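You operate a simulated robot arm through the tools that you are given. There is no shell and no other tool.

You are at the controls of a simulated two-armed robot. One attempt, no reset.

Task
On the steel bench, fold the checked cloth in half, so that its two short edges meet.

The check looks at the end state, three seconds after you hand in, the way a careful person would. Anything else that was tipped, shoved, dropped, spilled or broken makes it a failure. Flat cloth is picked up by pressing the open fingertips on it (5 to 10 N) and closing them slowly along it; thin cloth reads only 2 to 8 mm in the jaws.

Robot
Two 6-joint arms with two-finger parallel grippers on one trunk, on a base that moves. Base frame: it is fixed to the floor where the robot stands at the start and does not move with it; the origin is under the middle of the robot, x ahead of it, y to its left, z up. Lengths are in m, angles in rad, forces in N, time in s.
The left shoulder is at the start at [0.28, 0.185, 0.705], the right one opposite. With the tool pointing down near the work surface each hand reaches from about 0.5 to 0.92 m from the robot's upright axis, wherever it stands, measured 20 degrees to its own side. Places, roughly: checked cloth [-1.2, -2.7, 0.8]; steel bench [-1.2, -2.6, 0.8]. Payload 1.57 kg a hand.
The TCP of each hand is the grasp point between the finger pads, 0.03 m short of the fingertips. In the tool frame z runs along the fingers and y along their closing line. The gripper opens to 0.08 m. The fingers are 0.017 m wide and 0.012 m thick; the gripper's body (0.04 by 0.082 m) begins 0.08 m behind the TCP.
Orientation is told as [roll, pitch, yaw] about the base's x, y, z axes, in that order, counted from this pose: with the fingers straight down and closing along the base's y, the tool's x points along the base's -x, its y along +y and its z along -z.

Tools
- The arms move only by the tool jog_arm. It takes "left_increments", "right_increments" or both (then of equal length, played together; a hand with none holds still); each is a list of rows, each a list of 7 numbers: the shift along the tool's x, y, z in units of 100 mm (1.0 is 100 mm), then the turn, a rotation vector about the tool's x, y, z in units of 90 degrees (1.0 is 90 degrees), then the finger opening in mm, from 0 to 80. In form: [[dx, dy, dz, wx, wy, wz, fingers], ...]. A call has 1 to 20 rows; each row is the pose to reach, as a shift and turn from the pose commanded when the call began, along the tool's axes at that moment. A call with a number of a shift or a turn outside -1 to 1 is refused whole. Each row takes 0.2 s and may step no farther than 0.05 m and 0.15 rad from the row before; otherwise, or with a gripper value out of range, the whole call is refused. A pose out of reach is approached as far as the arm can. The call stops where the force on the tool passes 40 N (or 10 N more than at its start, if that is more) or the arm is blocked; 0.2 s more then pass. The fingers move at their own pace (about 0.153 m/s each) and stop on an object; they squeeze with about 20 N. The grip force told is the motor's: it shows also when the fingers shut on nothing. Time passes only in rows, and 0.2 s behind the last, so rows that repeat a pose let the fingers close. It gives the time, the measured TCP pose, the force on the tool (base axes), the opening and the grip force at its end, in the units of the frame above (readings bear some noise), with the torque about the TCP (base axes, N m) and any sound that the robot's microphone picked up.
- Cameras (640 x 400 px; columns grow to the right, rows downward): "scene" is now at [0.2492, -0.0045, 1.1663]; the picture's right is [-0.04, -1.00, 0.00], its down [-0.55, 0.02, -0.83] and it looks along [0.83, -0.04, -0.55] (base axes); focal length 249 px, centre (320, 200). "left" rides on the left gripper at [0.072, 0.007, -0.122] in its tool frame; the picture's right is [-0.09, 1.00, 0.00], its down [-0.84, -0.08, -0.54] and it looks along [-0.54, -0.05, 0.84] (tool axes); focal length 238 px, centre (320, 200). "right" rides on the right gripper at [0.072, -0.007, -0.122] in its tool frame; the picture's right is [0.09, 1.00, 0.00], its down [-0.84, 0.08, -0.54] and it looks along [-0.54, 0.05, 0.84] (tool axes); focal length 238 px, centre (320, 200). There is no depth. A picture from a camera that has moved, and an enlarged one, comes with that camera's place and axes in the base frame and with its lens.
- snapshot(camera): a new picture of that camera. It takes no simulated time.
- raise_lower(by): slides the trunk up (or, below 0, down) by that many m; the arms and the scene camera ride with it, the base frame stays. It gives what a move gives, with no picture.
- base_move(legs): drives the robot by 1 to 6 legs, each [ahead, turn to the left] in m and rad, along the robot's own axes; the way and the turn of a leg run together, so that a leg with both is an arc; at most 1.5 m and 3.142 rad a leg. The arms and the cameras ride along, it lands a little off, and it stops where it bumps. It gives what a move gives.
- head_to(pan, tilt): turns the head with the scene camera to pan (to the left, within 1.501 rad either way) and tilt (down, from -0.506 to 1.204), counted from straight ahead of the robot. It gives what a move gives.
- inspect(camera, box): a new picture of the part [left, top, right, bottom] of that camera's present view, enlarged. It takes no simulated time.
- job_done(): hands the job in; it is judged then, once.

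Nothing tells you exact positions but the pictures and the camera data. Unless the task says otherwise, let go and move clear before handing in.

The tools are called after "Request:" by a JSON object that holds its "name" and its "arguments". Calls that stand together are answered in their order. jog_arm: Moves the arms, as the interface text tells. Its arguments: {"type":"object","properties":{"left_increments":{"type":"array","items":{"type":"array","items":{"type":"number"}}},"right_increments":{"type":"array","items":{"type":"array","items":{"type":"number"}}}},"required":[]} The other tools are called the same way: raise_lower (by) moves the trunk up or down; base_move (legs) drives the base; head_to (pan, tilt) turns the head that bears the scene camera; snapshot (camera) takes a picture; inspect (camera, box) takes an enlarged picture of a part of a camera's view; job_done () hands the job in.

At the start:

```text
time: 0.0
left_tcp_pos: [0.5504, 0.2733, 0.9913]
left_tool_rot: [-0.002, -0.001, 0.002]
left_contact_force: [0.0, -0.2, -0.6]
left_wrist_torque: [-0.02, 0.02, 0.0]
left_gripper_width: 0.0798
left_gripper_force: 0.1
right_tcp_pos: [0.5504, -0.2583, 0.9897]
right_tool_rot: [0.0, 0.001, -0.001]
right_contact_force: [0.6, 0.5, 0.3]
right_wrist_torque: [0.0, 0.0, -0.02]
right_gripper_width: 0.0798
right_gripper_force: 0.1
trunk travel left (down, up): [-0.4, 0.59]
robot x, y, heading: [0.0002, -0.0011, 0.005]
head pan, tilt (commanded): [-0.045, 0.588]
```

scene: 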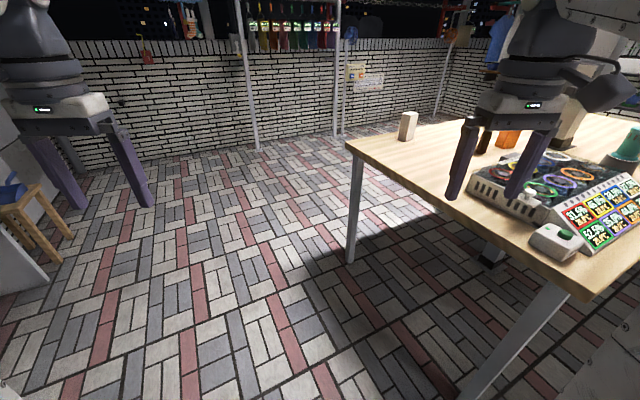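
right: 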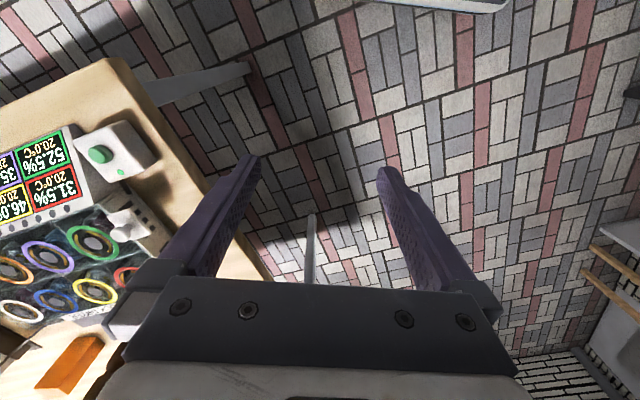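
left: 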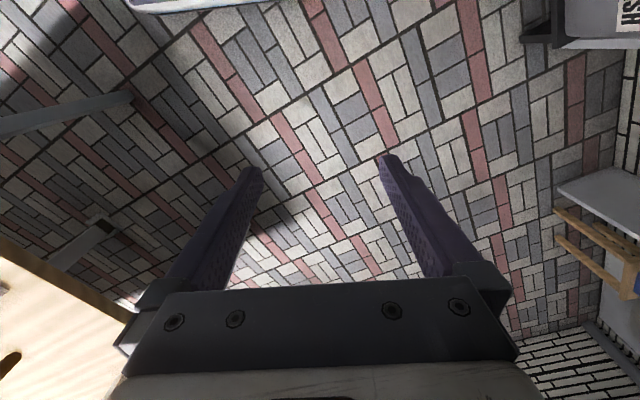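

I see a wooden table to the robot's right front, and open floor ahead; the steel bench should be behind to the right at about [-1.2, -2.6]. I look around with the head first.

Request:
{"name": "head_to", "arguments": {"pan": -1.5, "tilt": 0.4}}

```text
time: 1.6
left_tcp_pos: [0.5507, 0.2739, 0.9909]
left_tool_rot: [-0.001, -0.001, 0.0]
left_contact_force: [-0.3, -0.7, -0.2]
left_wrist_torque: [-0.01, -0.02, -0.02]
left_gripper_width: 0.0799
left_gripper_force: 0.0
right_tcp_pos: [0.5522, -0.2591, 0.9896]
right_tool_rot: [0.0, 0.0, 0.001]
right_contact_force: [-0.2, -0.1, 0.0]
right_wrist_torque: [0.01, -0.03, 0.02]
right_gripper_width: 0.0799
right_gripper_force: 0.1
trunk travel left (down, up): [-0.4, 0.59]
robot x, y, heading: [0.0001, -0.0, -0.0]
head pan, tilt (commanded): [-1.499, 0.4]
```

The head is now panned to the right; I take a picture.

Request:
{"name": "snapshot", "arguments": {"camera": "scene"}}

```text
taken
camera scene: at [0.1672, -0.0929, 1.1834], right [-1.0, -0.07, 0.0], down [-0.03, 0.39, -0.92], along [0.07, -0.92, -0.39], focal length 249 px, centre (320, 200)
```

scene: 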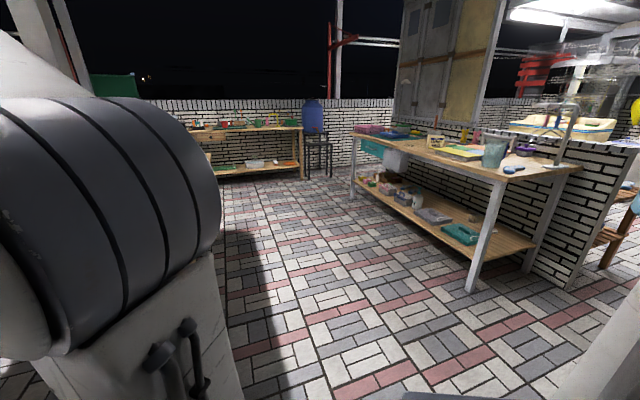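

Request:
{"name": "inspect", "arguments": {"camera": "scene", "box": [340, 90, 640, 280]}}

```text
2.11 times, centred on (490, 185) of scene
camera zoom: at [0.1672, -0.0929, 1.1834], right [-1.0, -0.07, 0.0], down [-0.03, 0.39, -0.92], along [0.07, -0.92, -0.39], focal length 524 px, centre (-38, 232)
```

zoom: 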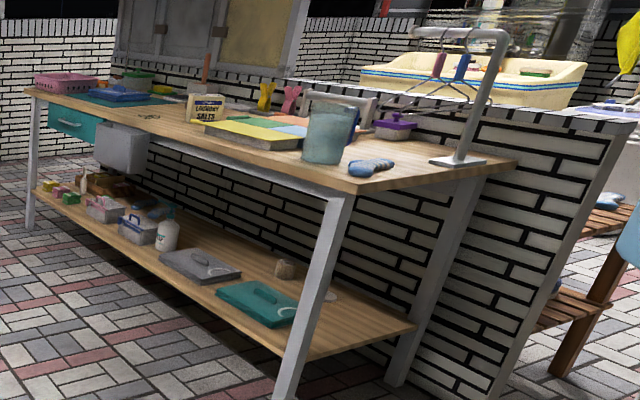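

The table visible has a wooden top and sits before a brick wall; the steel bench may be behind that wall. I raise the trunk to look over it.

Request:
{"name": "raise_lower", "arguments": {"by": 0.55}}

Request:
{"name": "snapshot", "arguments": {"camera": "scene"}}

```text
refused: 0.55 is not a number from -0.4 to 0.4
```

```text
taken
camera scene: at [0.1672, -0.0929, 1.1834], right [-1.0, -0.07, 0.0], down [-0.03, 0.39, -0.92], along [0.07, -0.92, -0.39], focal length 249 px, centre (320, 200)
```

scene: 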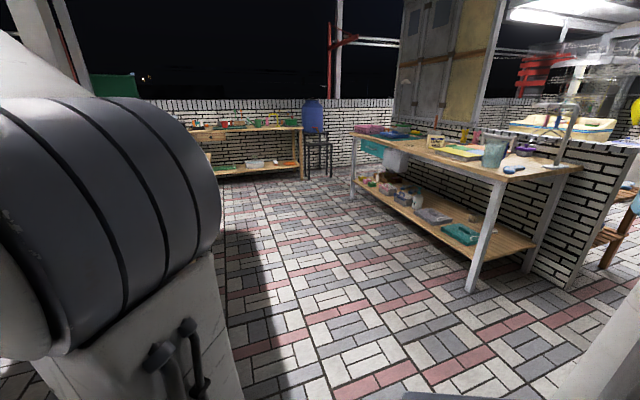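

The rise was refused as too large a step; I raise by 0.4 and look over the wall.

Request:
{"name": "raise_lower", "arguments": {"by": 0.4}}

```text
time: 5.4
left_tcp_pos: [0.5516, 0.2738, 1.3896]
left_tool_rot: [0.0, 0.002, 0.001]
left_contact_force: [0.4, -1.2, -0.4]
left_wrist_torque: [-0.01, 0.01, 0.02]
left_gripper_width: 0.08
left_gripper_force: 0.0
right_tcp_pos: [0.5516, -0.2583, 1.389]
right_tool_rot: [0.0, -0.001, 0.001]
right_contact_force: [-0.4, 0.5, 0.4]
right_wrist_torque: [-0.01, -0.01, 0.0]
right_gripper_width: 0.0801
right_gripper_force: 0.0
trunk travel left (down, up): [-0.8, 0.19]
robot x, y, heading: [0.0026, -0.0013, -0.003]
head pan, tilt (commanded): [-1.499, 0.4]
```

The trunk is up; I take a picture over the wall.

Request:
{"name": "snapshot", "arguments": {"camera": "scene"}}

Request:
{"name": "inspect", "arguments": {"camera": "scene", "box": [380, 60, 640, 230]}}

```text
taken
camera scene: at [0.1672, -0.0929, 1.5834], right [-1.0, -0.07, 0.0], down [-0.03, 0.39, -0.92], along [0.07, -0.92, -0.39], focal length 249 px, centre (320, 200)
```

scene: 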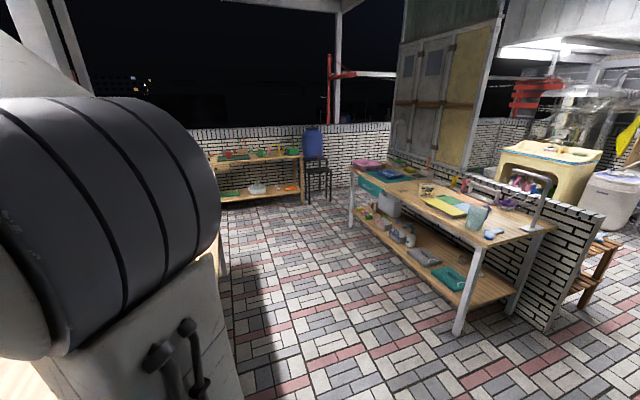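

```text
2.35 times, centred on (510, 145) of scene
camera zoom: at [0.1672, -0.0929, 1.5834], right [-1.0, -0.07, 0.0], down [-0.03, 0.39, -0.92], along [0.07, -0.92, -0.39], focal length 586 px, centre (-127, 329)
```

zoom: 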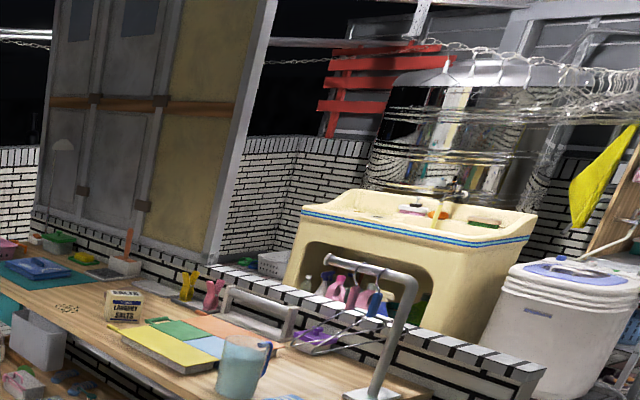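

The wooden-top table before the wall has no checked cloth at the told place; the point [-1.2, -2.7] lies just behind the brick wall, so the steel bench must be on the far side. I look left as well to learn where the free floor is before turning round.

Request:
{"name": "head_to", "arguments": {"pan": 1.5, "tilt": 0.5}}

```text
time: 8.0
left_tcp_pos: [0.5501, 0.2748, 1.3915]
left_tool_rot: [-0.001, -0.001, 0.001]
left_contact_force: [-0.2, -0.2, -0.5]
left_wrist_torque: [0.0, -0.02, 0.03]
left_gripper_width: 0.0797
left_gripper_force: 0.0
right_tcp_pos: [0.551, -0.2574, 1.3892]
right_tool_rot: [0.001, 0.0, 0.0]
right_contact_force: [0.1, 1.7, 0.3]
right_wrist_torque: [0.02, 0.02, -0.04]
right_gripper_width: 0.08
right_gripper_force: 0.1
trunk travel left (down, up): [-0.8, 0.19]
robot x, y, heading: [-0.0004, 0.0007, -0.001]
head pan, tilt (commanded): [1.499, 0.499]
```

The head is turned left; I take the picture.

Request:
{"name": "snapshot", "arguments": {"camera": "scene"}}

```text
taken
camera scene: at [0.1671, 0.0903, 1.5743], right [1.0, -0.07, 0.0], down [-0.03, -0.48, -0.88], along [0.06, 0.88, -0.48], focal length 249 px, centre (320, 200)
```

scene: 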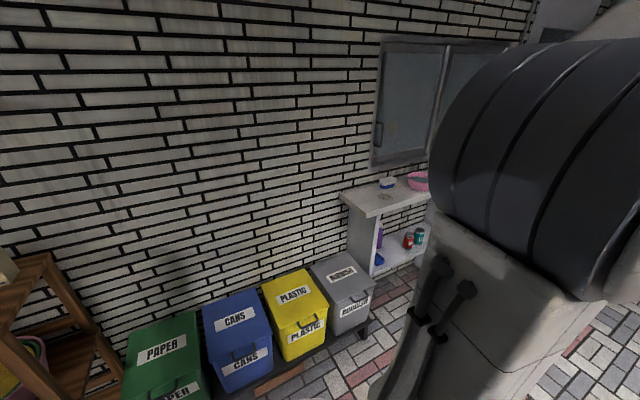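

There is a tiled wall with bins about 0.9 m to the left; turning in place looks clear with the arms up. I turn right toward the passage past the wall's end and look there.

Request:
{"name": "base_move", "arguments": {"legs": [[0.0, -2.4]]}}

Request:
{"name": "head_to", "arguments": {"pan": 0.0, "tilt": 0.45}}

Request:
{"name": "snapshot", "arguments": {"camera": "scene"}}

```text
time: 14.0
left_tcp_pos: [-0.1951, -0.5832, 1.3905]
left_tool_rot: [-0.002, 0.0, -2.352]
left_contact_force: [0.0, 0.2, 0.1]
left_wrist_torque: [0.02, -0.01, 0.0]
left_gripper_width: 0.0801
left_gripper_force: 0.1
right_tcp_pos: [-0.5717, -0.2086, 1.3893]
right_tool_rot: [0.001, 0.001, -2.355]
right_contact_force: [0.9, -0.1, -0.3]
right_wrist_torque: [-0.02, -0.01, -0.01]
right_gripper_width: 0.08
right_gripper_force: 0.0
trunk travel left (down, up): [-0.8, 0.19]
robot x, y, heading: [-0.0013, -0.0019, -2.359]
head pan, tilt (commanded): [1.499, 0.499]
```

```text
time: 15.6
left_tcp_pos: [-0.1946, -0.5843, 1.3902]
left_tool_rot: [0.0, -0.001, -2.355]
left_contact_force: [-0.3, 0.6, -0.3]
left_wrist_torque: [-0.05, 0.02, 0.03]
left_gripper_width: 0.0798
left_gripper_force: 0.0
right_tcp_pos: [-0.5711, -0.2096, 1.3892]
right_tool_rot: [0.0, 0.0, -2.356]
right_contact_force: [-0.3, 1.0, -0.5]
right_wrist_torque: [-0.01, -0.02, 0.01]
right_gripper_width: 0.0801
right_gripper_force: 0.0
trunk travel left (down, up): [-0.8, 0.19]
robot x, y, heading: [0.0006, -0.0005, -2.355]
head pan, tilt (commanded): [0.0, 0.45]
```

```text
taken
camera scene: at [-0.1774, -0.1792, 1.5787], right [-0.71, 0.71, 0.0], down [0.31, 0.31, -0.9], along [-0.63, -0.64, -0.44], focal length 249 px, centre (320, 200)
```

scene: 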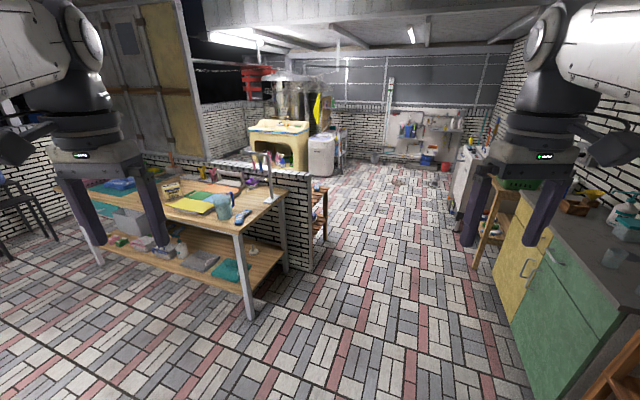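

I see a wide clear passage past the wall's end, with the sink and washer beyond. I zoom in on the wall's end to see what stands behind it.

Request:
{"name": "inspect", "arguments": {"camera": "scene", "box": [160, 80, 420, 280]}}

```text
2.00 times, centred on (290, 180) of scene
camera zoom: at [-0.1774, -0.1792, 1.5787], right [-0.71, 0.71, 0.0], down [0.31, 0.31, -0.9], along [-0.63, -0.64, -0.44], focal length 498 px, centre (380, 240)
```

zoom: 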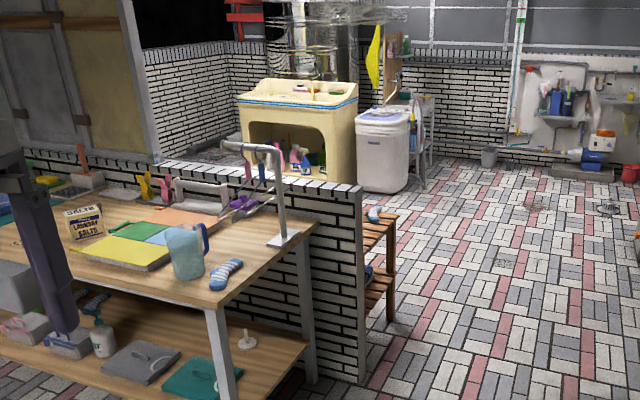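

The passage to the right of the wall's end is clear. I drive through it in two legs and then look left behind the wall.

Request:
{"name": "base_move", "arguments": {"legs": [[0.0, -0.335], [1.0, 0.0], [0.9, 0.0]]}}

Request:
{"name": "head_to", "arguments": {"pan": 0.9, "tilt": 0.5}}

Request:
{"name": "snapshot", "arguments": {"camera": "scene"}}

```text
time: 26.3
left_tcp_pos: [-2.1001, -1.3344, 1.3912]
left_tool_rot: [0.0, 0.002, -2.678]
left_contact_force: [-0.4, -0.2, -0.1]
left_wrist_torque: [-0.01, 0.01, 0.0]
left_gripper_width: 0.08
left_gripper_force: 0.1
right_tcp_pos: [-2.3383, -0.8592, 1.3892]
right_tool_rot: [-0.001, 0.0, -2.677]
right_contact_force: [-0.2, 0.2, -0.2]
right_wrist_torque: [-0.02, 0.02, -0.01]
right_gripper_width: 0.0798
right_gripper_force: 0.0
trunk travel left (down, up): [-0.8, 0.19]
robot x, y, heading: [-1.7301, -0.8454, -2.678]
head pan, tilt (commanded): [0.0, 0.45]
```

```text
time: 27.5
left_tcp_pos: [-2.0994, -1.3352, 1.3911]
left_tool_rot: [-0.001, 0.0, -2.676]
left_contact_force: [0.7, -0.7, 0.7]
left_wrist_torque: [-0.01, 0.02, -0.02]
left_gripper_width: 0.08
left_gripper_force: 0.1
right_tcp_pos: [-2.3384, -0.8597, 1.3893]
right_tool_rot: [0.0, 0.0, -2.676]
right_contact_force: [0.0, 0.8, 0.6]
right_wrist_torque: [0.04, 0.03, -0.01]
right_gripper_width: 0.0802
right_gripper_force: 0.1
trunk travel left (down, up): [-0.8, 0.19]
robot x, y, heading: [-1.7288, -0.8444, -2.674]
head pan, tilt (commanded): [0.901, 0.499]
```

```text
taken
camera scene: at [-1.8916, -1.0049, 1.5743], right [-0.98, 0.21, 0.0], down [0.1, 0.47, -0.88], along [-0.18, -0.86, -0.48], focal length 249 px, centre (320, 200)
```

scene: 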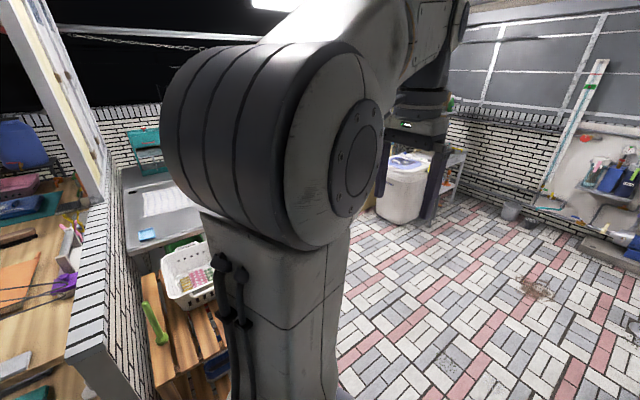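

Behind the wall I can see a steel bench with what looks like a pale checked cloth on it, partly hidden by the shoulder. I zoom in.

Request:
{"name": "inspect", "arguments": {"camera": "scene", "box": [90, 110, 250, 300]}}

Request:
{"name": "head_to", "arguments": {"pan": 1.3, "tilt": 0.4}}

Request:
{"name": "snapshot", "arguments": {"camera": "scene"}}

```text
2.11 times, centred on (170, 205) of scene
camera zoom: at [-1.8916, -1.0049, 1.5743], right [-0.98, 0.21, 0.0], down [0.1, 0.47, -0.88], along [-0.18, -0.86, -0.48], focal length 524 px, centre (636, 190)
```

zoom: 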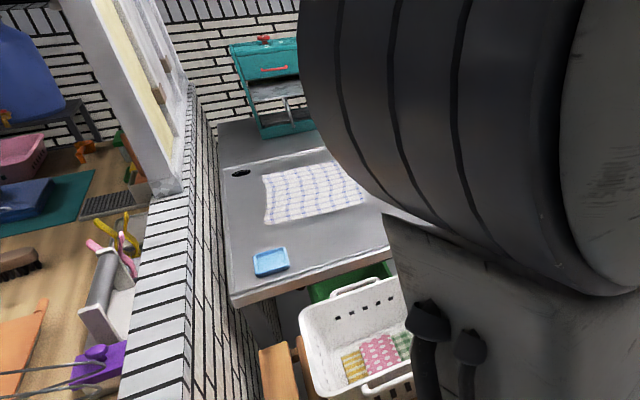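

```text
time: 28.3
left_tcp_pos: [-2.0999, -1.3353, 1.391]
left_tool_rot: [0.001, 0.001, -2.677]
left_contact_force: [0.5, -0.5, -0.4]
left_wrist_torque: [0.02, 0.03, -0.03]
left_gripper_width: 0.08
left_gripper_force: 0.1
right_tcp_pos: [-2.3387, -0.8597, 1.39]
right_tool_rot: [0.0, -0.001, -2.678]
right_contact_force: [0.0, -1.1, -0.1]
right_wrist_torque: [-0.03, -0.03, 0.0]
right_gripper_width: 0.0798
right_gripper_force: 0.1
trunk travel left (down, up): [-0.8, 0.19]
robot x, y, heading: [-1.7313, -0.8434, -2.677]
head pan, tilt (commanded): [1.3, 0.4]
```

```text
taken
camera scene: at [-1.8552, -1.0068, 1.5834], right [-0.98, -0.19, 0.0], down [-0.07, 0.38, -0.92], along [0.18, -0.9, -0.39], focal length 249 px, centre (320, 200)
```

scene: 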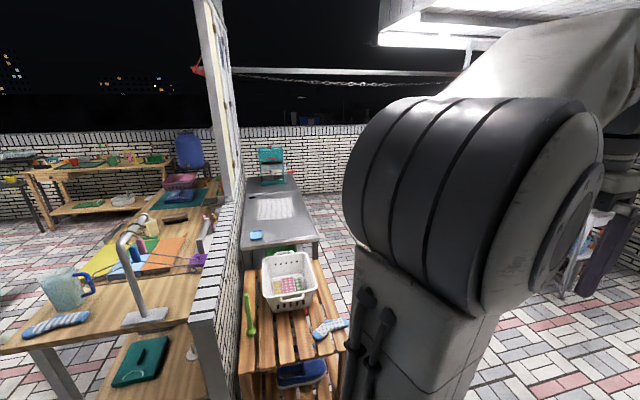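

The steel bench is behind the wall, about 1.2 m long and 0.45 m wide, with the cloth near [-1.2, -2.65]. I check the floor ahead before driving around into the aisle beside it.

Request:
{"name": "head_to", "arguments": {"pan": 0.2, "tilt": 0.55}}

Request:
{"name": "snapshot", "arguments": {"camera": "scene"}}

```text
time: 29.7
left_tcp_pos: [-2.0999, -1.3354, 1.3912]
left_tool_rot: [-0.002, 0.0, -2.676]
left_contact_force: [0.3, -0.4, 0.1]
left_wrist_torque: [0.03, -0.02, 0.0]
left_gripper_width: 0.0799
left_gripper_force: 0.0
right_tcp_pos: [-2.3384, -0.86, 1.3897]
right_tool_rot: [0.0, -0.001, -2.678]
right_contact_force: [0.1, -0.5, 0.4]
right_wrist_torque: [0.02, 0.05, 0.0]
right_gripper_width: 0.0799
right_gripper_force: 0.1
trunk travel left (down, up): [-0.8, 0.19]
robot x, y, heading: [-1.7323, -0.8449, -2.675]
head pan, tilt (commanded): [0.201, 0.55]
```

```text
taken
camera scene: at [-1.9435, -0.9713, 1.5697], right [-0.62, 0.79, 0.0], down [0.41, 0.32, -0.85], along [-0.67, -0.53, -0.52], focal length 249 px, centre (320, 200)
```

scene: 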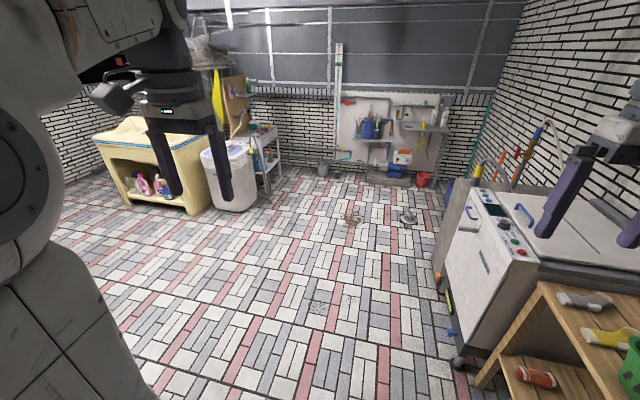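

The floor ahead is clear up to the washer and sink around [-3.2, -3.2]. I drive around the rack's corner, then turn along the bench.

Request:
{"name": "base_move", "arguments": {"legs": [[0.0, 0.14], [1.13, 0.0], [0.0, 1.4]]}}

Request:
{"name": "head_to", "arguments": {"pan": 0.45, "tilt": 0.5}}

Request:
{"name": "snapshot", "arguments": {"camera": "scene"}}

```text
time: 39.5
left_tcp_pos: [-2.1866, -1.8799, 1.3903]
left_tool_rot: [-0.002, -0.001, -1.152]
left_contact_force: [-0.1, 0.3, -0.1]
left_wrist_torque: [-0.02, -0.01, 0.01]
left_gripper_width: 0.0799
left_gripper_force: 0.1
right_tcp_pos: [-2.6742, -2.098, 1.3897]
right_tool_rot: [0.0, 0.002, -1.151]
right_contact_force: [0.5, 0.5, 0.4]
right_wrist_torque: [-0.03, 0.01, 0.01]
right_gripper_width: 0.08
right_gripper_force: 0.0
trunk travel left (down, up): [-0.8, 0.19]
robot x, y, heading: [-2.662, -1.4889, -1.155]
head pan, tilt (commanded): [0.201, 0.55]
```

```text
time: 40.2
left_tcp_pos: [-2.1879, -1.8817, 1.39]
left_tool_rot: [0.0, -0.001, -1.151]
left_contact_force: [0.6, 0.2, 0.3]
left_wrist_torque: [0.02, 0.0, -0.01]
left_gripper_width: 0.08
left_gripper_force: 0.0
right_tcp_pos: [-2.6729, -2.097, 1.3888]
right_tool_rot: [0.0, 0.0, -1.152]
right_contact_force: [0.1, 0.5, 0.3]
right_wrist_torque: [0.02, 0.01, -0.01]
right_gripper_width: 0.0798
right_gripper_force: 0.0
trunk travel left (down, up): [-0.8, 0.19]
robot x, y, heading: [-2.6631, -1.4897, -1.153]
head pan, tilt (commanded): [0.45, 0.499]
```

```text
taken
camera scene: at [-2.5259, -1.694, 1.5742], right [-0.65, -0.76, 0.0], down [-0.37, 0.31, -0.88], along [0.67, -0.57, -0.48], focal length 249 px, centre (320, 200)
```

scene: 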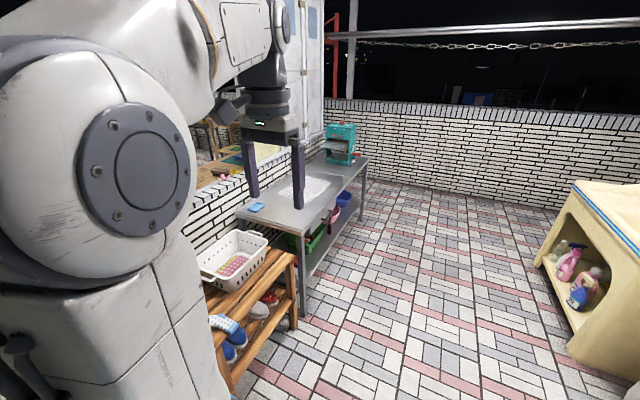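

The aisle along the bench is clear. I drive along it until level with the cloth, staying about 0.6 m off the bench edge.

Request:
{"name": "base_move", "arguments": {"legs": [[1.0, 0.0], [0.65, 0.0]]}}

Request:
{"name": "head_to", "arguments": {"pan": 1.4, "tilt": 0.8}}

Request:
{"name": "snapshot", "arguments": {"camera": "scene"}}

```text
time: 48.7
left_tcp_pos: [-1.5346, -3.4089, 1.3901]
left_tool_rot: [0.0, 0.0, -1.175]
left_contact_force: [-0.9, -0.9, 0.8]
left_wrist_torque: [-0.01, -0.01, 0.02]
left_gripper_width: 0.0802
left_gripper_force: 0.1
right_tcp_pos: [-2.026, -3.6156, 1.389]
right_tool_rot: [0.001, -0.001, -1.174]
right_contact_force: [0.0, -0.2, 1.0]
right_wrist_torque: [-0.03, 0.02, -0.01]
right_gripper_width: 0.0801
right_gripper_force: 0.2
trunk travel left (down, up): [-0.8, 0.19]
robot x, y, heading: [-1.999, -3.0069, -1.173]
head pan, tilt (commanded): [0.45, 0.499]
```

```text
time: 49.9
left_tcp_pos: [-1.5345, -3.4094, 1.3906]
left_tool_rot: [0.0, 0.001, -1.174]
left_contact_force: [-0.3, -0.1, -0.3]
left_wrist_torque: [0.0, 0.01, 0.01]
left_gripper_width: 0.0796
left_gripper_force: 0.0
right_tcp_pos: [-2.0244, -3.6159, 1.388]
right_tool_rot: [0.001, 0.002, -1.174]
right_contact_force: [-0.1, 0.0, 0.3]
right_wrist_torque: [0.0, 0.0, 0.01]
right_gripper_width: 0.08
right_gripper_force: 0.0
trunk travel left (down, up): [-0.8, 0.19]
robot x, y, heading: [-1.9998, -3.0052, -1.174]
head pan, tilt (commanded): [1.4, 0.799]
```

```text
taken
camera scene: at [-1.8587, -3.1368, 1.5483], right [0.22, -0.97, 0.0], down [-0.7, -0.16, -0.7], along [0.68, 0.16, -0.72], focal length 249 px, centre (320, 200)
```

scene: 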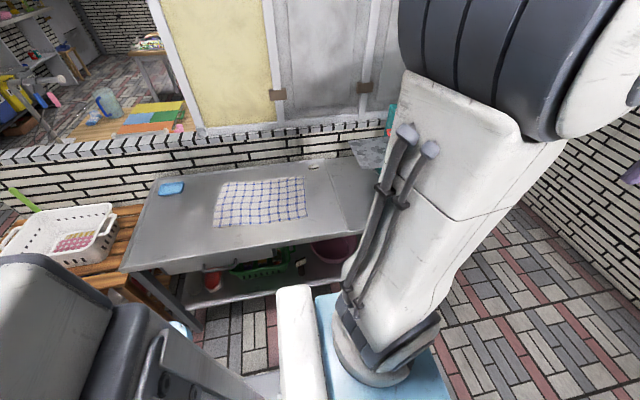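

The cloth lies flat on the bench, its corners visible. I zoom in to measure it.

Request:
{"name": "inspect", "arguments": {"camera": "scene", "box": [110, 140, 380, 310]}}

```text
2.35 times, centred on (245, 225) of scene
camera zoom: at [-1.8587, -3.1368, 1.5483], right [0.22, -0.97, 0.0], down [-0.7, -0.16, -0.7], along [0.68, 0.16, -0.72], focal length 586 px, centre (496, 141)
```

zoom: 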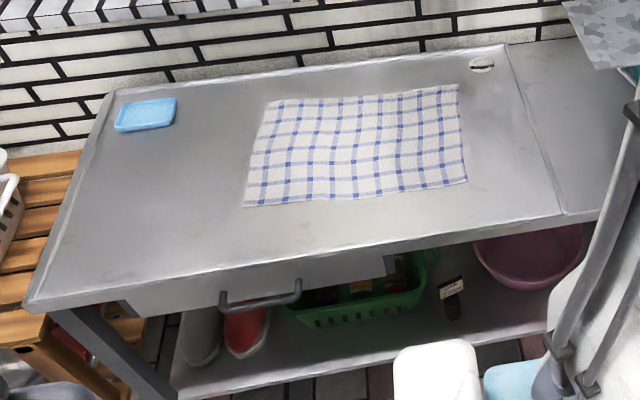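

The cloth measures about 0.36 m along the bench by 0.26 m deep, so its short edges are the left and right ones as seen facing the bench. I look straight down with the head to learn how far my own base and torso stick out before closing in.

Request:
{"name": "head_to", "arguments": {"pan": 0.0, "tilt": 1.2}}

Request:
{"name": "snapshot", "arguments": {"camera": "scene"}}

```text
time: 51.4
left_tcp_pos: [-1.5347, -3.4086, 1.39]
left_tool_rot: [0.001, 0.0, -1.175]
left_contact_force: [0.3, 0.6, -0.4]
left_wrist_torque: [0.0, -0.01, 0.0]
left_gripper_width: 0.08
left_gripper_force: 0.1
right_tcp_pos: [-2.0252, -3.6147, 1.3901]
right_tool_rot: [-0.002, -0.001, -1.175]
right_contact_force: [0.3, 0.5, -0.7]
right_wrist_torque: [0.02, -0.03, -0.01]
right_gripper_width: 0.0803
right_gripper_force: 0.1
trunk travel left (down, up): [-0.8, 0.19]
robot x, y, heading: [-2.0029, -3.0068, -1.173]
head pan, tilt (commanded): [0.0, 1.201]
```

```text
taken
camera scene: at [-1.9157, -3.2064, 1.5206], right [-0.92, -0.39, 0.0], down [-0.36, 0.86, -0.36], along [0.14, -0.33, -0.93], focal length 249 px, centre (320, 200)
```

scene: 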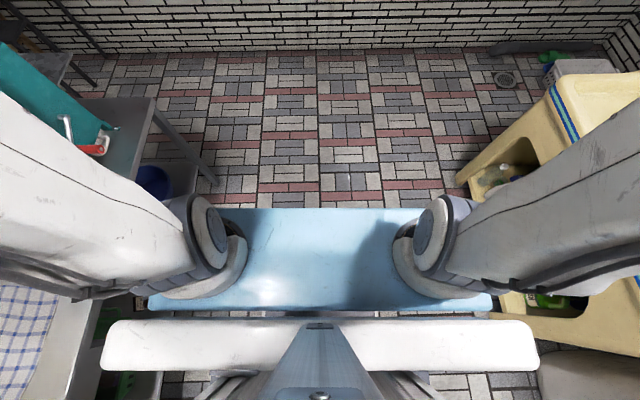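

My shoulder plate reaches about 0.40 m ahead and 0.33 m to each side, at a height that is above the bench top while the trunk is raised. I turn left to face the bench at a slight angle and look again.

Request:
{"name": "base_move", "arguments": {"legs": [[0.0, 1.265]]}}

Request:
{"name": "head_to", "arguments": {"pan": 0.0, "tilt": 1.0}}

Request:
{"name": "snapshot", "arguments": {"camera": "scene"}}

```text
time: 54.9
left_tcp_pos: [-1.4677, -2.6976, 1.3901]
left_tool_rot: [0.0, 0.002, 0.067]
left_contact_force: [-0.8, -0.7, 0.3]
left_wrist_torque: [-0.01, -0.01, -0.01]
left_gripper_width: 0.08
left_gripper_force: 0.1
right_tcp_pos: [-1.4328, -3.2277, 1.3884]
right_tool_rot: [0.0, 0.0, 0.065]
right_contact_force: [-0.1, -0.1, -1.2]
right_wrist_torque: [0.02, -0.04, -0.02]
right_gripper_width: 0.08
right_gripper_force: 0.1
trunk travel left (down, up): [-0.8, 0.19]
robot x, y, heading: [-2.0002, -3.0071, 0.07]
head pan, tilt (commanded): [0.0, 1.201]
```

```text
time: 55.6
left_tcp_pos: [-1.4687, -2.6966, 1.3902]
left_tool_rot: [0.001, -0.001, 0.066]
left_contact_force: [-0.9, 0.4, -0.5]
left_wrist_torque: [0.0, 0.03, -0.03]
left_gripper_width: 0.0798
left_gripper_force: 0.1
right_tcp_pos: [-1.433, -3.2269, 1.3891]
right_tool_rot: [0.0, 0.0, 0.066]
right_contact_force: [-0.4, 0.2, 0.3]
right_wrist_torque: [-0.03, -0.01, 0.02]
right_gripper_width: 0.0798
right_gripper_force: 0.1
trunk travel left (down, up): [-0.8, 0.19]
robot x, y, heading: [-2.0006, -3.0077, 0.076]
head pan, tilt (commanded): [0.0, 1.0]
```

```text
taken
camera scene: at [-1.7701, -2.9913, 1.5331], right [0.07, -1.0, 0.0], down [-0.84, -0.06, -0.54], along [0.54, 0.04, -0.84], focal length 249 px, centre (320, 200)
```

scene: 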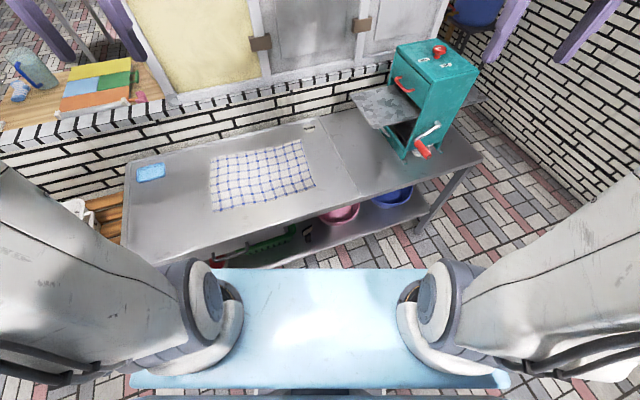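

I now face the bench squarely enough: cloth in the middle, blue soap dish at left, a teal cranked machine with a tray on the right that I must avoid. I zoom in for precise corner positions.

Request:
{"name": "inspect", "arguments": {"camera": "scene", "box": [180, 110, 370, 230]}}

Request:
{"name": "inspect", "arguments": {"camera": "scene", "box": [80, 20, 520, 290]}}

```text
3.33 times, centred on (275, 170) of scene
camera zoom: at [-1.7701, -2.9913, 1.5331], right [0.07, -1.0, 0.0], down [-0.84, -0.06, -0.54], along [0.54, 0.04, -0.84], focal length 829 px, centre (470, 300)
```

zoom: 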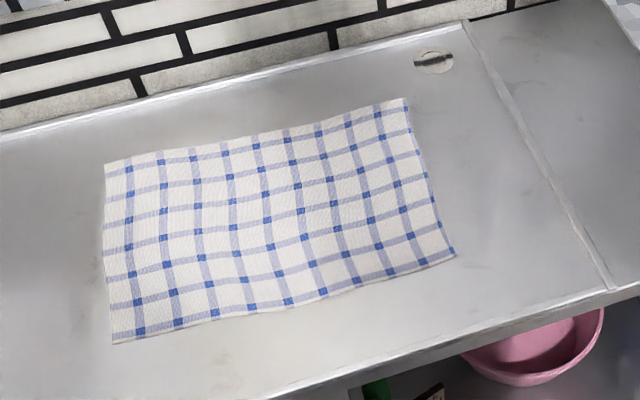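

```text
1.45 times, centred on (300, 155) of scene
camera zoom: at [-1.7701, -2.9913, 1.5331], right [0.07, -1.0, 0.0], down [-0.84, -0.06, -0.54], along [0.54, 0.04, -0.84], focal length 362 px, centre (349, 266)
```

zoom: 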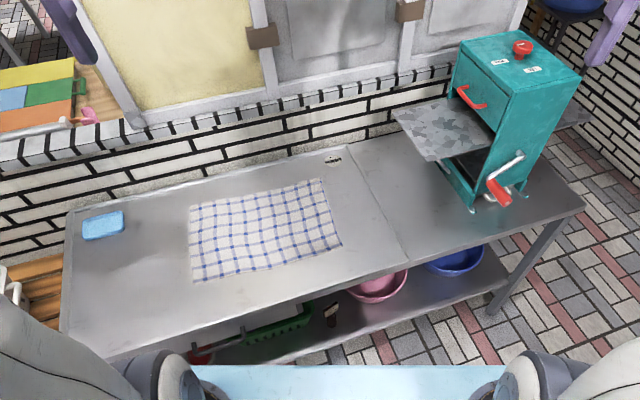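

Cloth corners come out near far-right [-1.01, -2.86], near-right [-1.25, -2.94], far-left [-1.14, -2.52], near-left [-1.38, -2.60]. Before moving closer, I tilt the left hand so its camera looks back under the shoulder plate to see how far the base sticks out.

Request:
{"name": "jog_arm", "arguments": {"left_increments": [[0, 0, 0, 0, 0.09, 0, 80], [0, 0, 0, 0, 0.18, 0, 80], [0, 0, 0, 0, 0.27, 0, 80], [0, 0, 0, 0, 0.36, 0, 80], [0, 0, 0, 0, 0.45, 0, 80], [0, 0, 0, 0, 0.54, 0, 80], [0, 0, 0, 0, 0.63, 0, 80], [0, 0, 0, 0, 0.72, 0, 80]]}}

Request:
{"name": "snapshot", "arguments": {"camera": "left"}}

```text
time: 57.4
left_tcp_pos: [-1.539, -2.691, 1.2418]
left_tool_rot: [0.003, 1.131, 0.067]
left_contact_force: [-0.2, -0.6, 0.0]
left_wrist_torque: [0.0, 0.0, 0.01]
left_gripper_width: 0.0801
left_gripper_force: 0.0
left hand out of reach, approached as far as the arm can: row 3, 4, 5, 6, 7, 8
right_tcp_pos: [-1.4323, -3.2267, 1.3892]
right_tool_rot: [-0.001, 0.001, 0.065]
right_contact_force: [0.1, 0.1, -0.2]
right_wrist_torque: [0.01, -0.02, -0.02]
right_gripper_width: 0.0799
right_gripper_force: 0.0
trunk travel left (down, up): [-0.8, 0.19]
robot x, y, heading: [-1.9975, -3.0095, 0.063]
head pan, tilt (commanded): [0.0, 1.0]
```

```text
taken
camera left: at [-1.4602, -2.68, 1.3587], right [-0.03, 1.0, -0.08], down [0.85, -0.02, -0.53], along [-0.53, -0.08, -0.85], focal length 238 px, centre (320, 200)
```

left: 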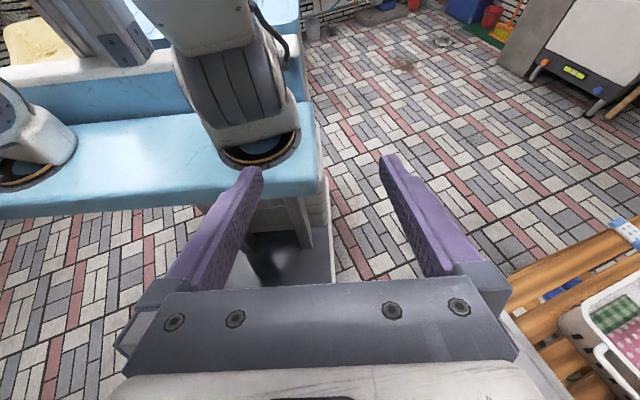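

From this view I can see the plate and part of the base beneath it. I zoom in on that part.

Request:
{"name": "inspect", "arguments": {"camera": "left", "box": [160, 120, 420, 310]}}

```text
2.11 times, centred on (290, 215) of left
camera zoom: at [-1.4602, -2.68, 1.3587], right [-0.03, 1.0, -0.08], down [0.85, -0.02, -0.53], along [-0.53, -0.08, -0.85], focal length 502 px, centre (383, 168)
```

zoom: 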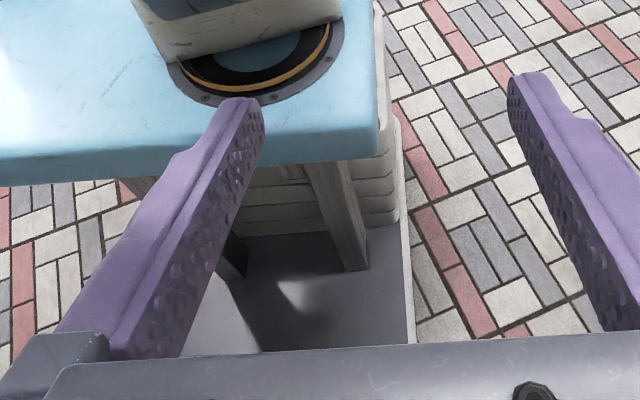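

The base deck's front edge is hidden by the gripper body; I tilt the hand back a little to see it.

Request:
{"name": "jog_arm", "arguments": {"left_increments": [[0, 0, 0, 0, -0.09, 0, 80], [0, 0, 0, 0, -0.18, 0, 80], [0, 0, 0, 0, -0.27, 0, 80]]}}

Request:
{"name": "snapshot", "arguments": {"camera": "left"}}

```text
time: 58.2
left_tcp_pos: [-1.5387, -2.6891, 1.2417]
left_tool_rot: [-0.001, 0.706, 0.068]
left_contact_force: [0.3, -0.3, -0.5]
left_wrist_torque: [0.0, 0.0, -0.01]
left_gripper_width: 0.0803
left_gripper_force: 0.0
right_tcp_pos: [-1.4319, -3.2276, 1.3893]
right_tool_rot: [0.0, 0.001, 0.066]
right_contact_force: [-0.7, -0.2, -0.2]
right_wrist_torque: [-0.01, 0.0, -0.01]
right_gripper_width: 0.0798
right_gripper_force: 0.0
trunk travel left (down, up): [-0.8, 0.19]
robot x, y, heading: [-1.9988, -3.0065, 0.067]
head pan, tilt (commanded): [0.0, 1.0]
```

```text
taken
camera left: at [-1.515, -2.681, 1.3817], right [0.0, 1.0, -0.06], down [0.99, -0.01, -0.13], along [-0.13, -0.06, -0.99], focal length 238 px, centre (320, 200)
```

left: 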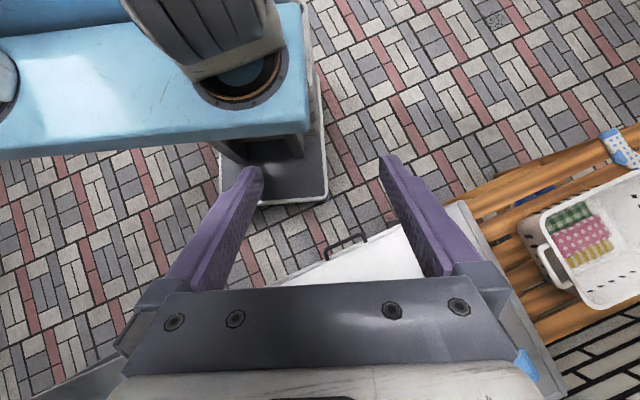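

The base deck front is about 0.35 m ahead and 0.27 m to each side, so I can stand about 0.45 m from the bench edge. I straighten the left hand again and then use it to feel the bench height on bare steel in front of the cloth.

Request:
{"name": "jog_arm", "arguments": {"left_increments": [[0, 0, 0, 0, -0.09, 0, 60], [0, 0, 0, 0, -0.18, 0, 40], [0, 0, 0, 0, -0.27, 0, 20], [0, 0, 0, 0, -0.36, 0, 0], [0, 0, 0, 0, -0.45, 0, 0]]}}

Request:
{"name": "snapshot", "arguments": {"camera": "left"}}

```text
time: 59.4
left_tcp_pos: [-1.5395, -2.6894, 1.2428]
left_tool_rot: [0.001, -0.003, 0.065]
left_contact_force: [-0.3, 0.2, -0.3]
left_wrist_torque: [-0.01, 0.0, 0.02]
left_gripper_width: 0.0
left_gripper_force: 19.9
right_tcp_pos: [-1.4323, -3.2272, 1.389]
right_tool_rot: [0.0, 0.001, 0.068]
right_contact_force: [0.0, -0.3, -0.6]
right_wrist_torque: [0.01, -0.01, 0.01]
right_gripper_width: 0.0799
right_gripper_force: 0.0
trunk travel left (down, up): [-0.8, 0.19]
robot x, y, heading: [-2.0004, -3.0075, 0.067]
head pan, tilt (commanded): [0.0, 1.0]
```

```text
taken
camera left: at [-1.6117, -2.6864, 1.3643], right [0.03, 1.0, 0.0], down [0.84, -0.02, 0.54], along [0.54, -0.01, -0.84], focal length 238 px, centre (320, 200)
```

left: 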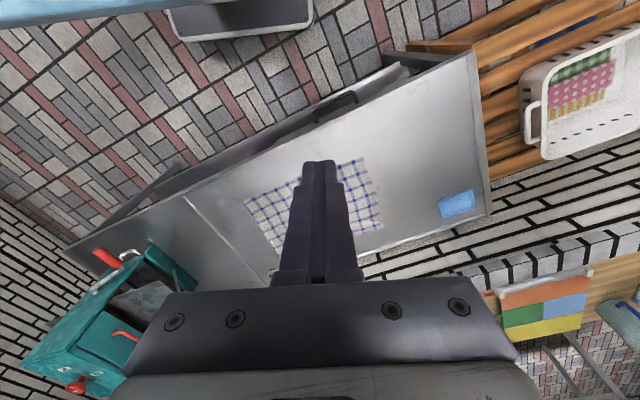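

Two views agree on a bench height of about 0.745 m, making the cloth roughly 0.39 by 0.27 m with corners far-right [-0.95, -2.85], near-right [-1.21, -2.93], far-left [-1.09, -2.48], near-left [-1.35, -2.57]. I move the base to about 0.44 m from the bench edge, heading 0.2.

Request:
{"name": "base_move", "arguments": {"legs": [[0.0, 0.314], [0.12, 0.0]]}}

Request:
{"name": "snapshot", "arguments": {"camera": "scene"}}

Request:
{"name": "snapshot", "arguments": {"camera": "left"}}

```text
time: 61.7
left_tcp_pos: [-1.5441, -2.5195, 1.2423]
left_tool_rot: [0.0, 0.001, 0.372]
left_contact_force: [-1.2, 0.3, -0.4]
left_wrist_torque: [0.02, -0.06, -0.01]
left_gripper_width: 0.0
left_gripper_force: 19.9
right_tcp_pos: [-1.2801, -3.0016, 1.3894]
right_tool_rot: [-0.001, 0.0, 0.372]
right_contact_force: [-0.8, -0.9, 0.6]
right_wrist_torque: [0.02, 0.02, -0.02]
right_gripper_width: 0.0799
right_gripper_force: 0.0
trunk travel left (down, up): [-0.8, 0.19]
robot x, y, heading: [-1.8885, -2.9646, 0.375]
head pan, tilt (commanded): [0.0, 1.0]
```

```text
taken
camera scene: at [-1.6737, -2.8794, 1.5332], right [0.37, -0.93, 0.0], down [-0.78, -0.31, -0.54], along [0.5, 0.2, -0.84], focal length 249 px, centre (320, 200)
```

scene: 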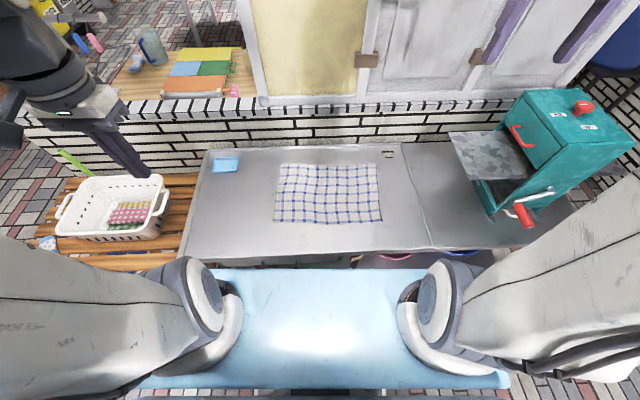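

```text
taken
camera left: at [-1.6138, -2.5406, 1.3644], right [-0.28, 0.96, 0.0], down [0.81, 0.23, 0.54], along [0.52, 0.15, -0.84], focal length 238 px, centre (320, 200)
```

left: 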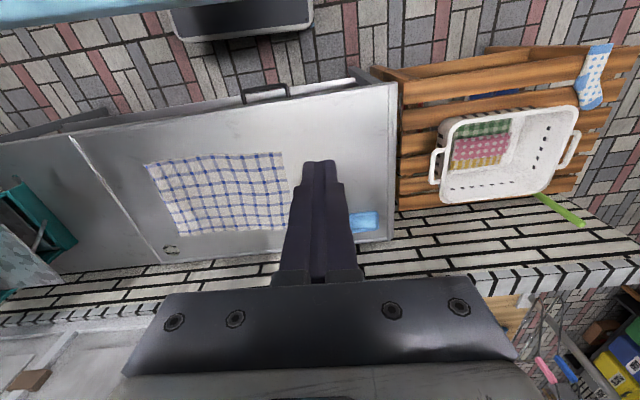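

The base is where planned, with the cloth centred ahead. I close in the last bit and turn to heading 0.2.

Request:
{"name": "base_move", "arguments": {"legs": [[0.07, 0.0], [0.0, -0.175]]}}

Request:
{"name": "snapshot", "arguments": {"camera": "scene"}}

Request:
{"name": "snapshot", "arguments": {"camera": "left"}}

Request:
{"name": "snapshot", "arguments": {"camera": "right"}}

```text
time: 63.4
left_tcp_pos: [-1.4066, -2.5623, 1.2426]
left_tool_rot: [-0.001, -0.001, 0.194]
left_contact_force: [-0.4, 0.5, -0.3]
left_wrist_torque: [-0.04, -0.04, 0.01]
left_gripper_width: 0.0001
left_gripper_force: 20.3
right_tcp_pos: [-1.2311, -3.0823, 1.389]
right_tool_rot: [0.001, 0.002, 0.196]
right_contact_force: [-0.3, -0.2, -0.7]
right_wrist_torque: [0.0, -0.03, 0.01]
right_gripper_width: 0.0799
right_gripper_force: 0.1
trunk travel left (down, up): [-0.8, 0.19]
robot x, y, heading: [-1.8187, -2.9345, 0.193]
head pan, tilt (commanded): [0.0, 1.0]
```

```text
taken
camera scene: at [-1.5964, -2.892, 1.5332], right [0.2, -0.98, 0.0], down [-0.83, -0.17, -0.54], along [0.53, 0.11, -0.84], focal length 249 px, centre (320, 200)
```

scene: 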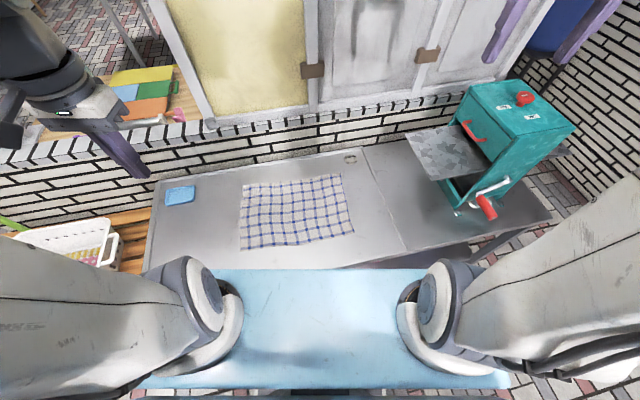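

```text
taken
camera left: at [-1.4784, -2.569, 1.3643], right [-0.1, 0.99, 0.0], down [0.84, 0.09, 0.54], along [0.54, 0.06, -0.84], focal length 238 px, centre (320, 200)
```

left: 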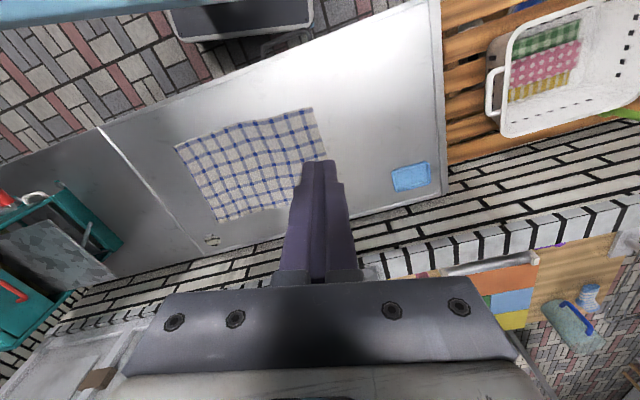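

```text
taken
camera right: at [-1.3005, -3.1015, 1.5119], right [-0.28, 0.96, 0.0], down [0.81, 0.24, 0.54], along [0.52, 0.15, -0.84], focal length 238 px, centre (320, 200)
```

right: 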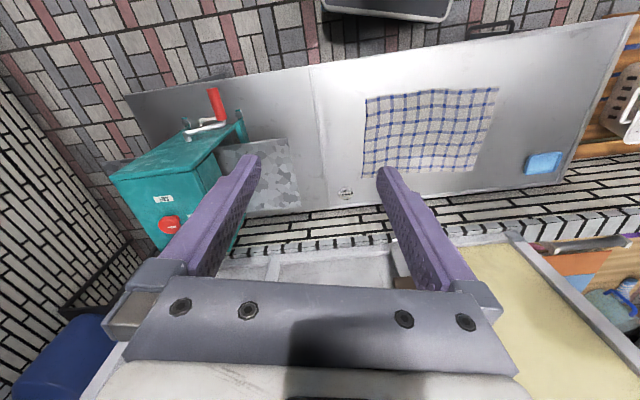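

I now stand about 0.43 m from the bench edge with all corners in reach by estimate. I bring the right hand over toward the near-right corner, turning it so its fingers close along the short edge.

Request:
{"name": "jog_arm", "arguments": {"right_increments": [[-0.06, 0.09, 0.09, 0, 0, 0.083, 60], [-0.13, 0.18, 0.18, 0, 0, 0.166, 50], [-0.19, 0.27, 0.27, 0, 0, 0.249, 40], [-0.26, 0.36, 0.36, 0, 0, 0.332, 40], [-0.32, 0.45, 0.45, 0, 0, 0.415, 40], [-0.39, 0.54, 0.54, 0, 0, 0.498, 40], [-0.45, 0.63, 0.63, 0, 0, 0.581, 40], [-0.52, 0.72, 0.72, 0, 0, 0.664, 40], [-0.58, 0.81, 0.81, 0, 0, 0.747, 40], [-0.65, 0.9, 0.9, 0, 0, 0.83, 40], [-0.71, 1.0, 1.0, 0, 0, 0.914, 40]]}}

Request:
{"name": "snapshot", "arguments": {"camera": "scene"}}

Request:
{"name": "snapshot", "arguments": {"camera": "right"}}

```text
time: 65.8
left_tcp_pos: [-1.406, -2.5622, 1.2439]
left_tool_rot: [0.0, -0.001, 0.196]
left_contact_force: [-0.1, -0.2, 0.6]
left_wrist_torque: [0.0, -0.01, -0.03]
left_gripper_width: 0.0
left_gripper_force: 20.0
right_tcp_pos: [-1.1805, -2.9714, 1.2895]
right_tool_rot: [-0.002, 0.0, -1.242]
right_contact_force: [-0.5, 0.0, -0.2]
right_wrist_torque: [0.01, 0.04, 0.01]
right_gripper_width: 0.04
right_gripper_force: 0.0
trunk travel left (down, up): [-0.8, 0.19]
robot x, y, heading: [-1.8208, -2.9364, 0.198]
head pan, tilt (commanded): [0.0, 1.0]
```

```text
taken
camera scene: at [-1.5964, -2.8922, 1.5332], right [0.2, -0.98, 0.0], down [-0.83, -0.17, -0.54], along [0.53, 0.11, -0.84], focal length 249 px, centre (320, 200)
```

scene: 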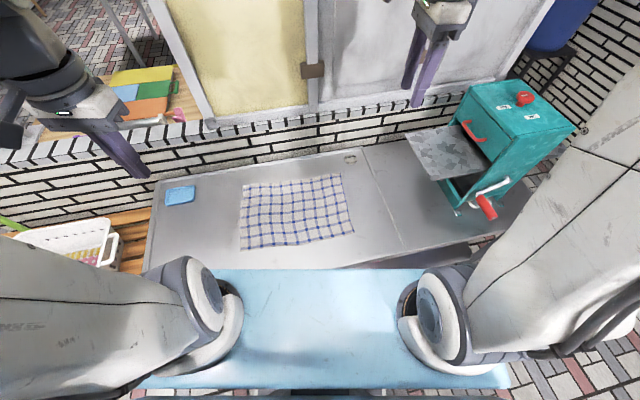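

```text
taken
camera right: at [-1.2102, -2.9031, 1.4114], right [0.91, 0.41, 0.0], down [0.34, -0.77, 0.54], along [0.22, -0.49, -0.84], focal length 238 px, centre (320, 200)
```

right: 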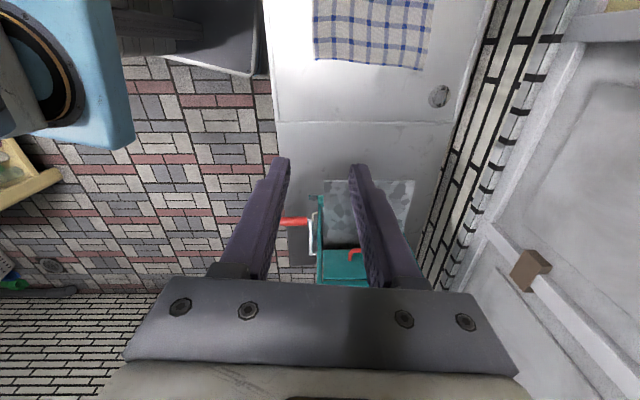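

The right hand turned fine and its camera confirms the corners (near-right about [-1.209, -2.936], far-right about [-0.963, -2.846]). I check the right elbow's clearance from the teal machine before lowering.

Request:
{"name": "head_to", "arguments": {"pan": -0.6, "tilt": 0.5}}

Request:
{"name": "snapshot", "arguments": {"camera": "scene"}}

```text
time: 66.8
left_tcp_pos: [-1.4068, -2.5617, 1.2429]
left_tool_rot: [0.0, 0.001, 0.195]
left_contact_force: [0.3, 0.1, -0.2]
left_wrist_torque: [0.04, -0.01, 0.01]
left_gripper_width: 0.0
left_gripper_force: 19.9
right_tcp_pos: [-1.1809, -2.9695, 1.2894]
right_tool_rot: [-0.001, -0.001, -1.24]
right_contact_force: [0.0, 0.5, -0.1]
right_wrist_torque: [0.02, -0.03, 0.01]
right_gripper_width: 0.04
right_gripper_force: 0.1
trunk travel left (down, up): [-0.8, 0.19]
robot x, y, heading: [-1.8203, -2.9379, 0.196]
head pan, tilt (commanded): [-0.6, 0.499]
```

```text
taken
camera scene: at [-1.5809, -2.9415, 1.5742], right [-0.39, -0.92, 0.0], down [-0.44, 0.19, -0.88], along [0.81, -0.34, -0.48], focal length 249 px, centre (320, 200)
```

scene: 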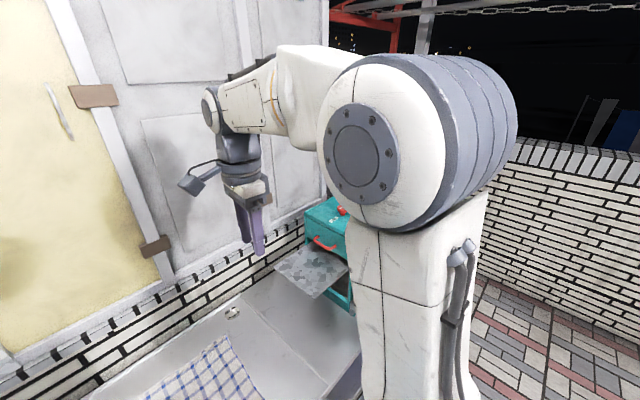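

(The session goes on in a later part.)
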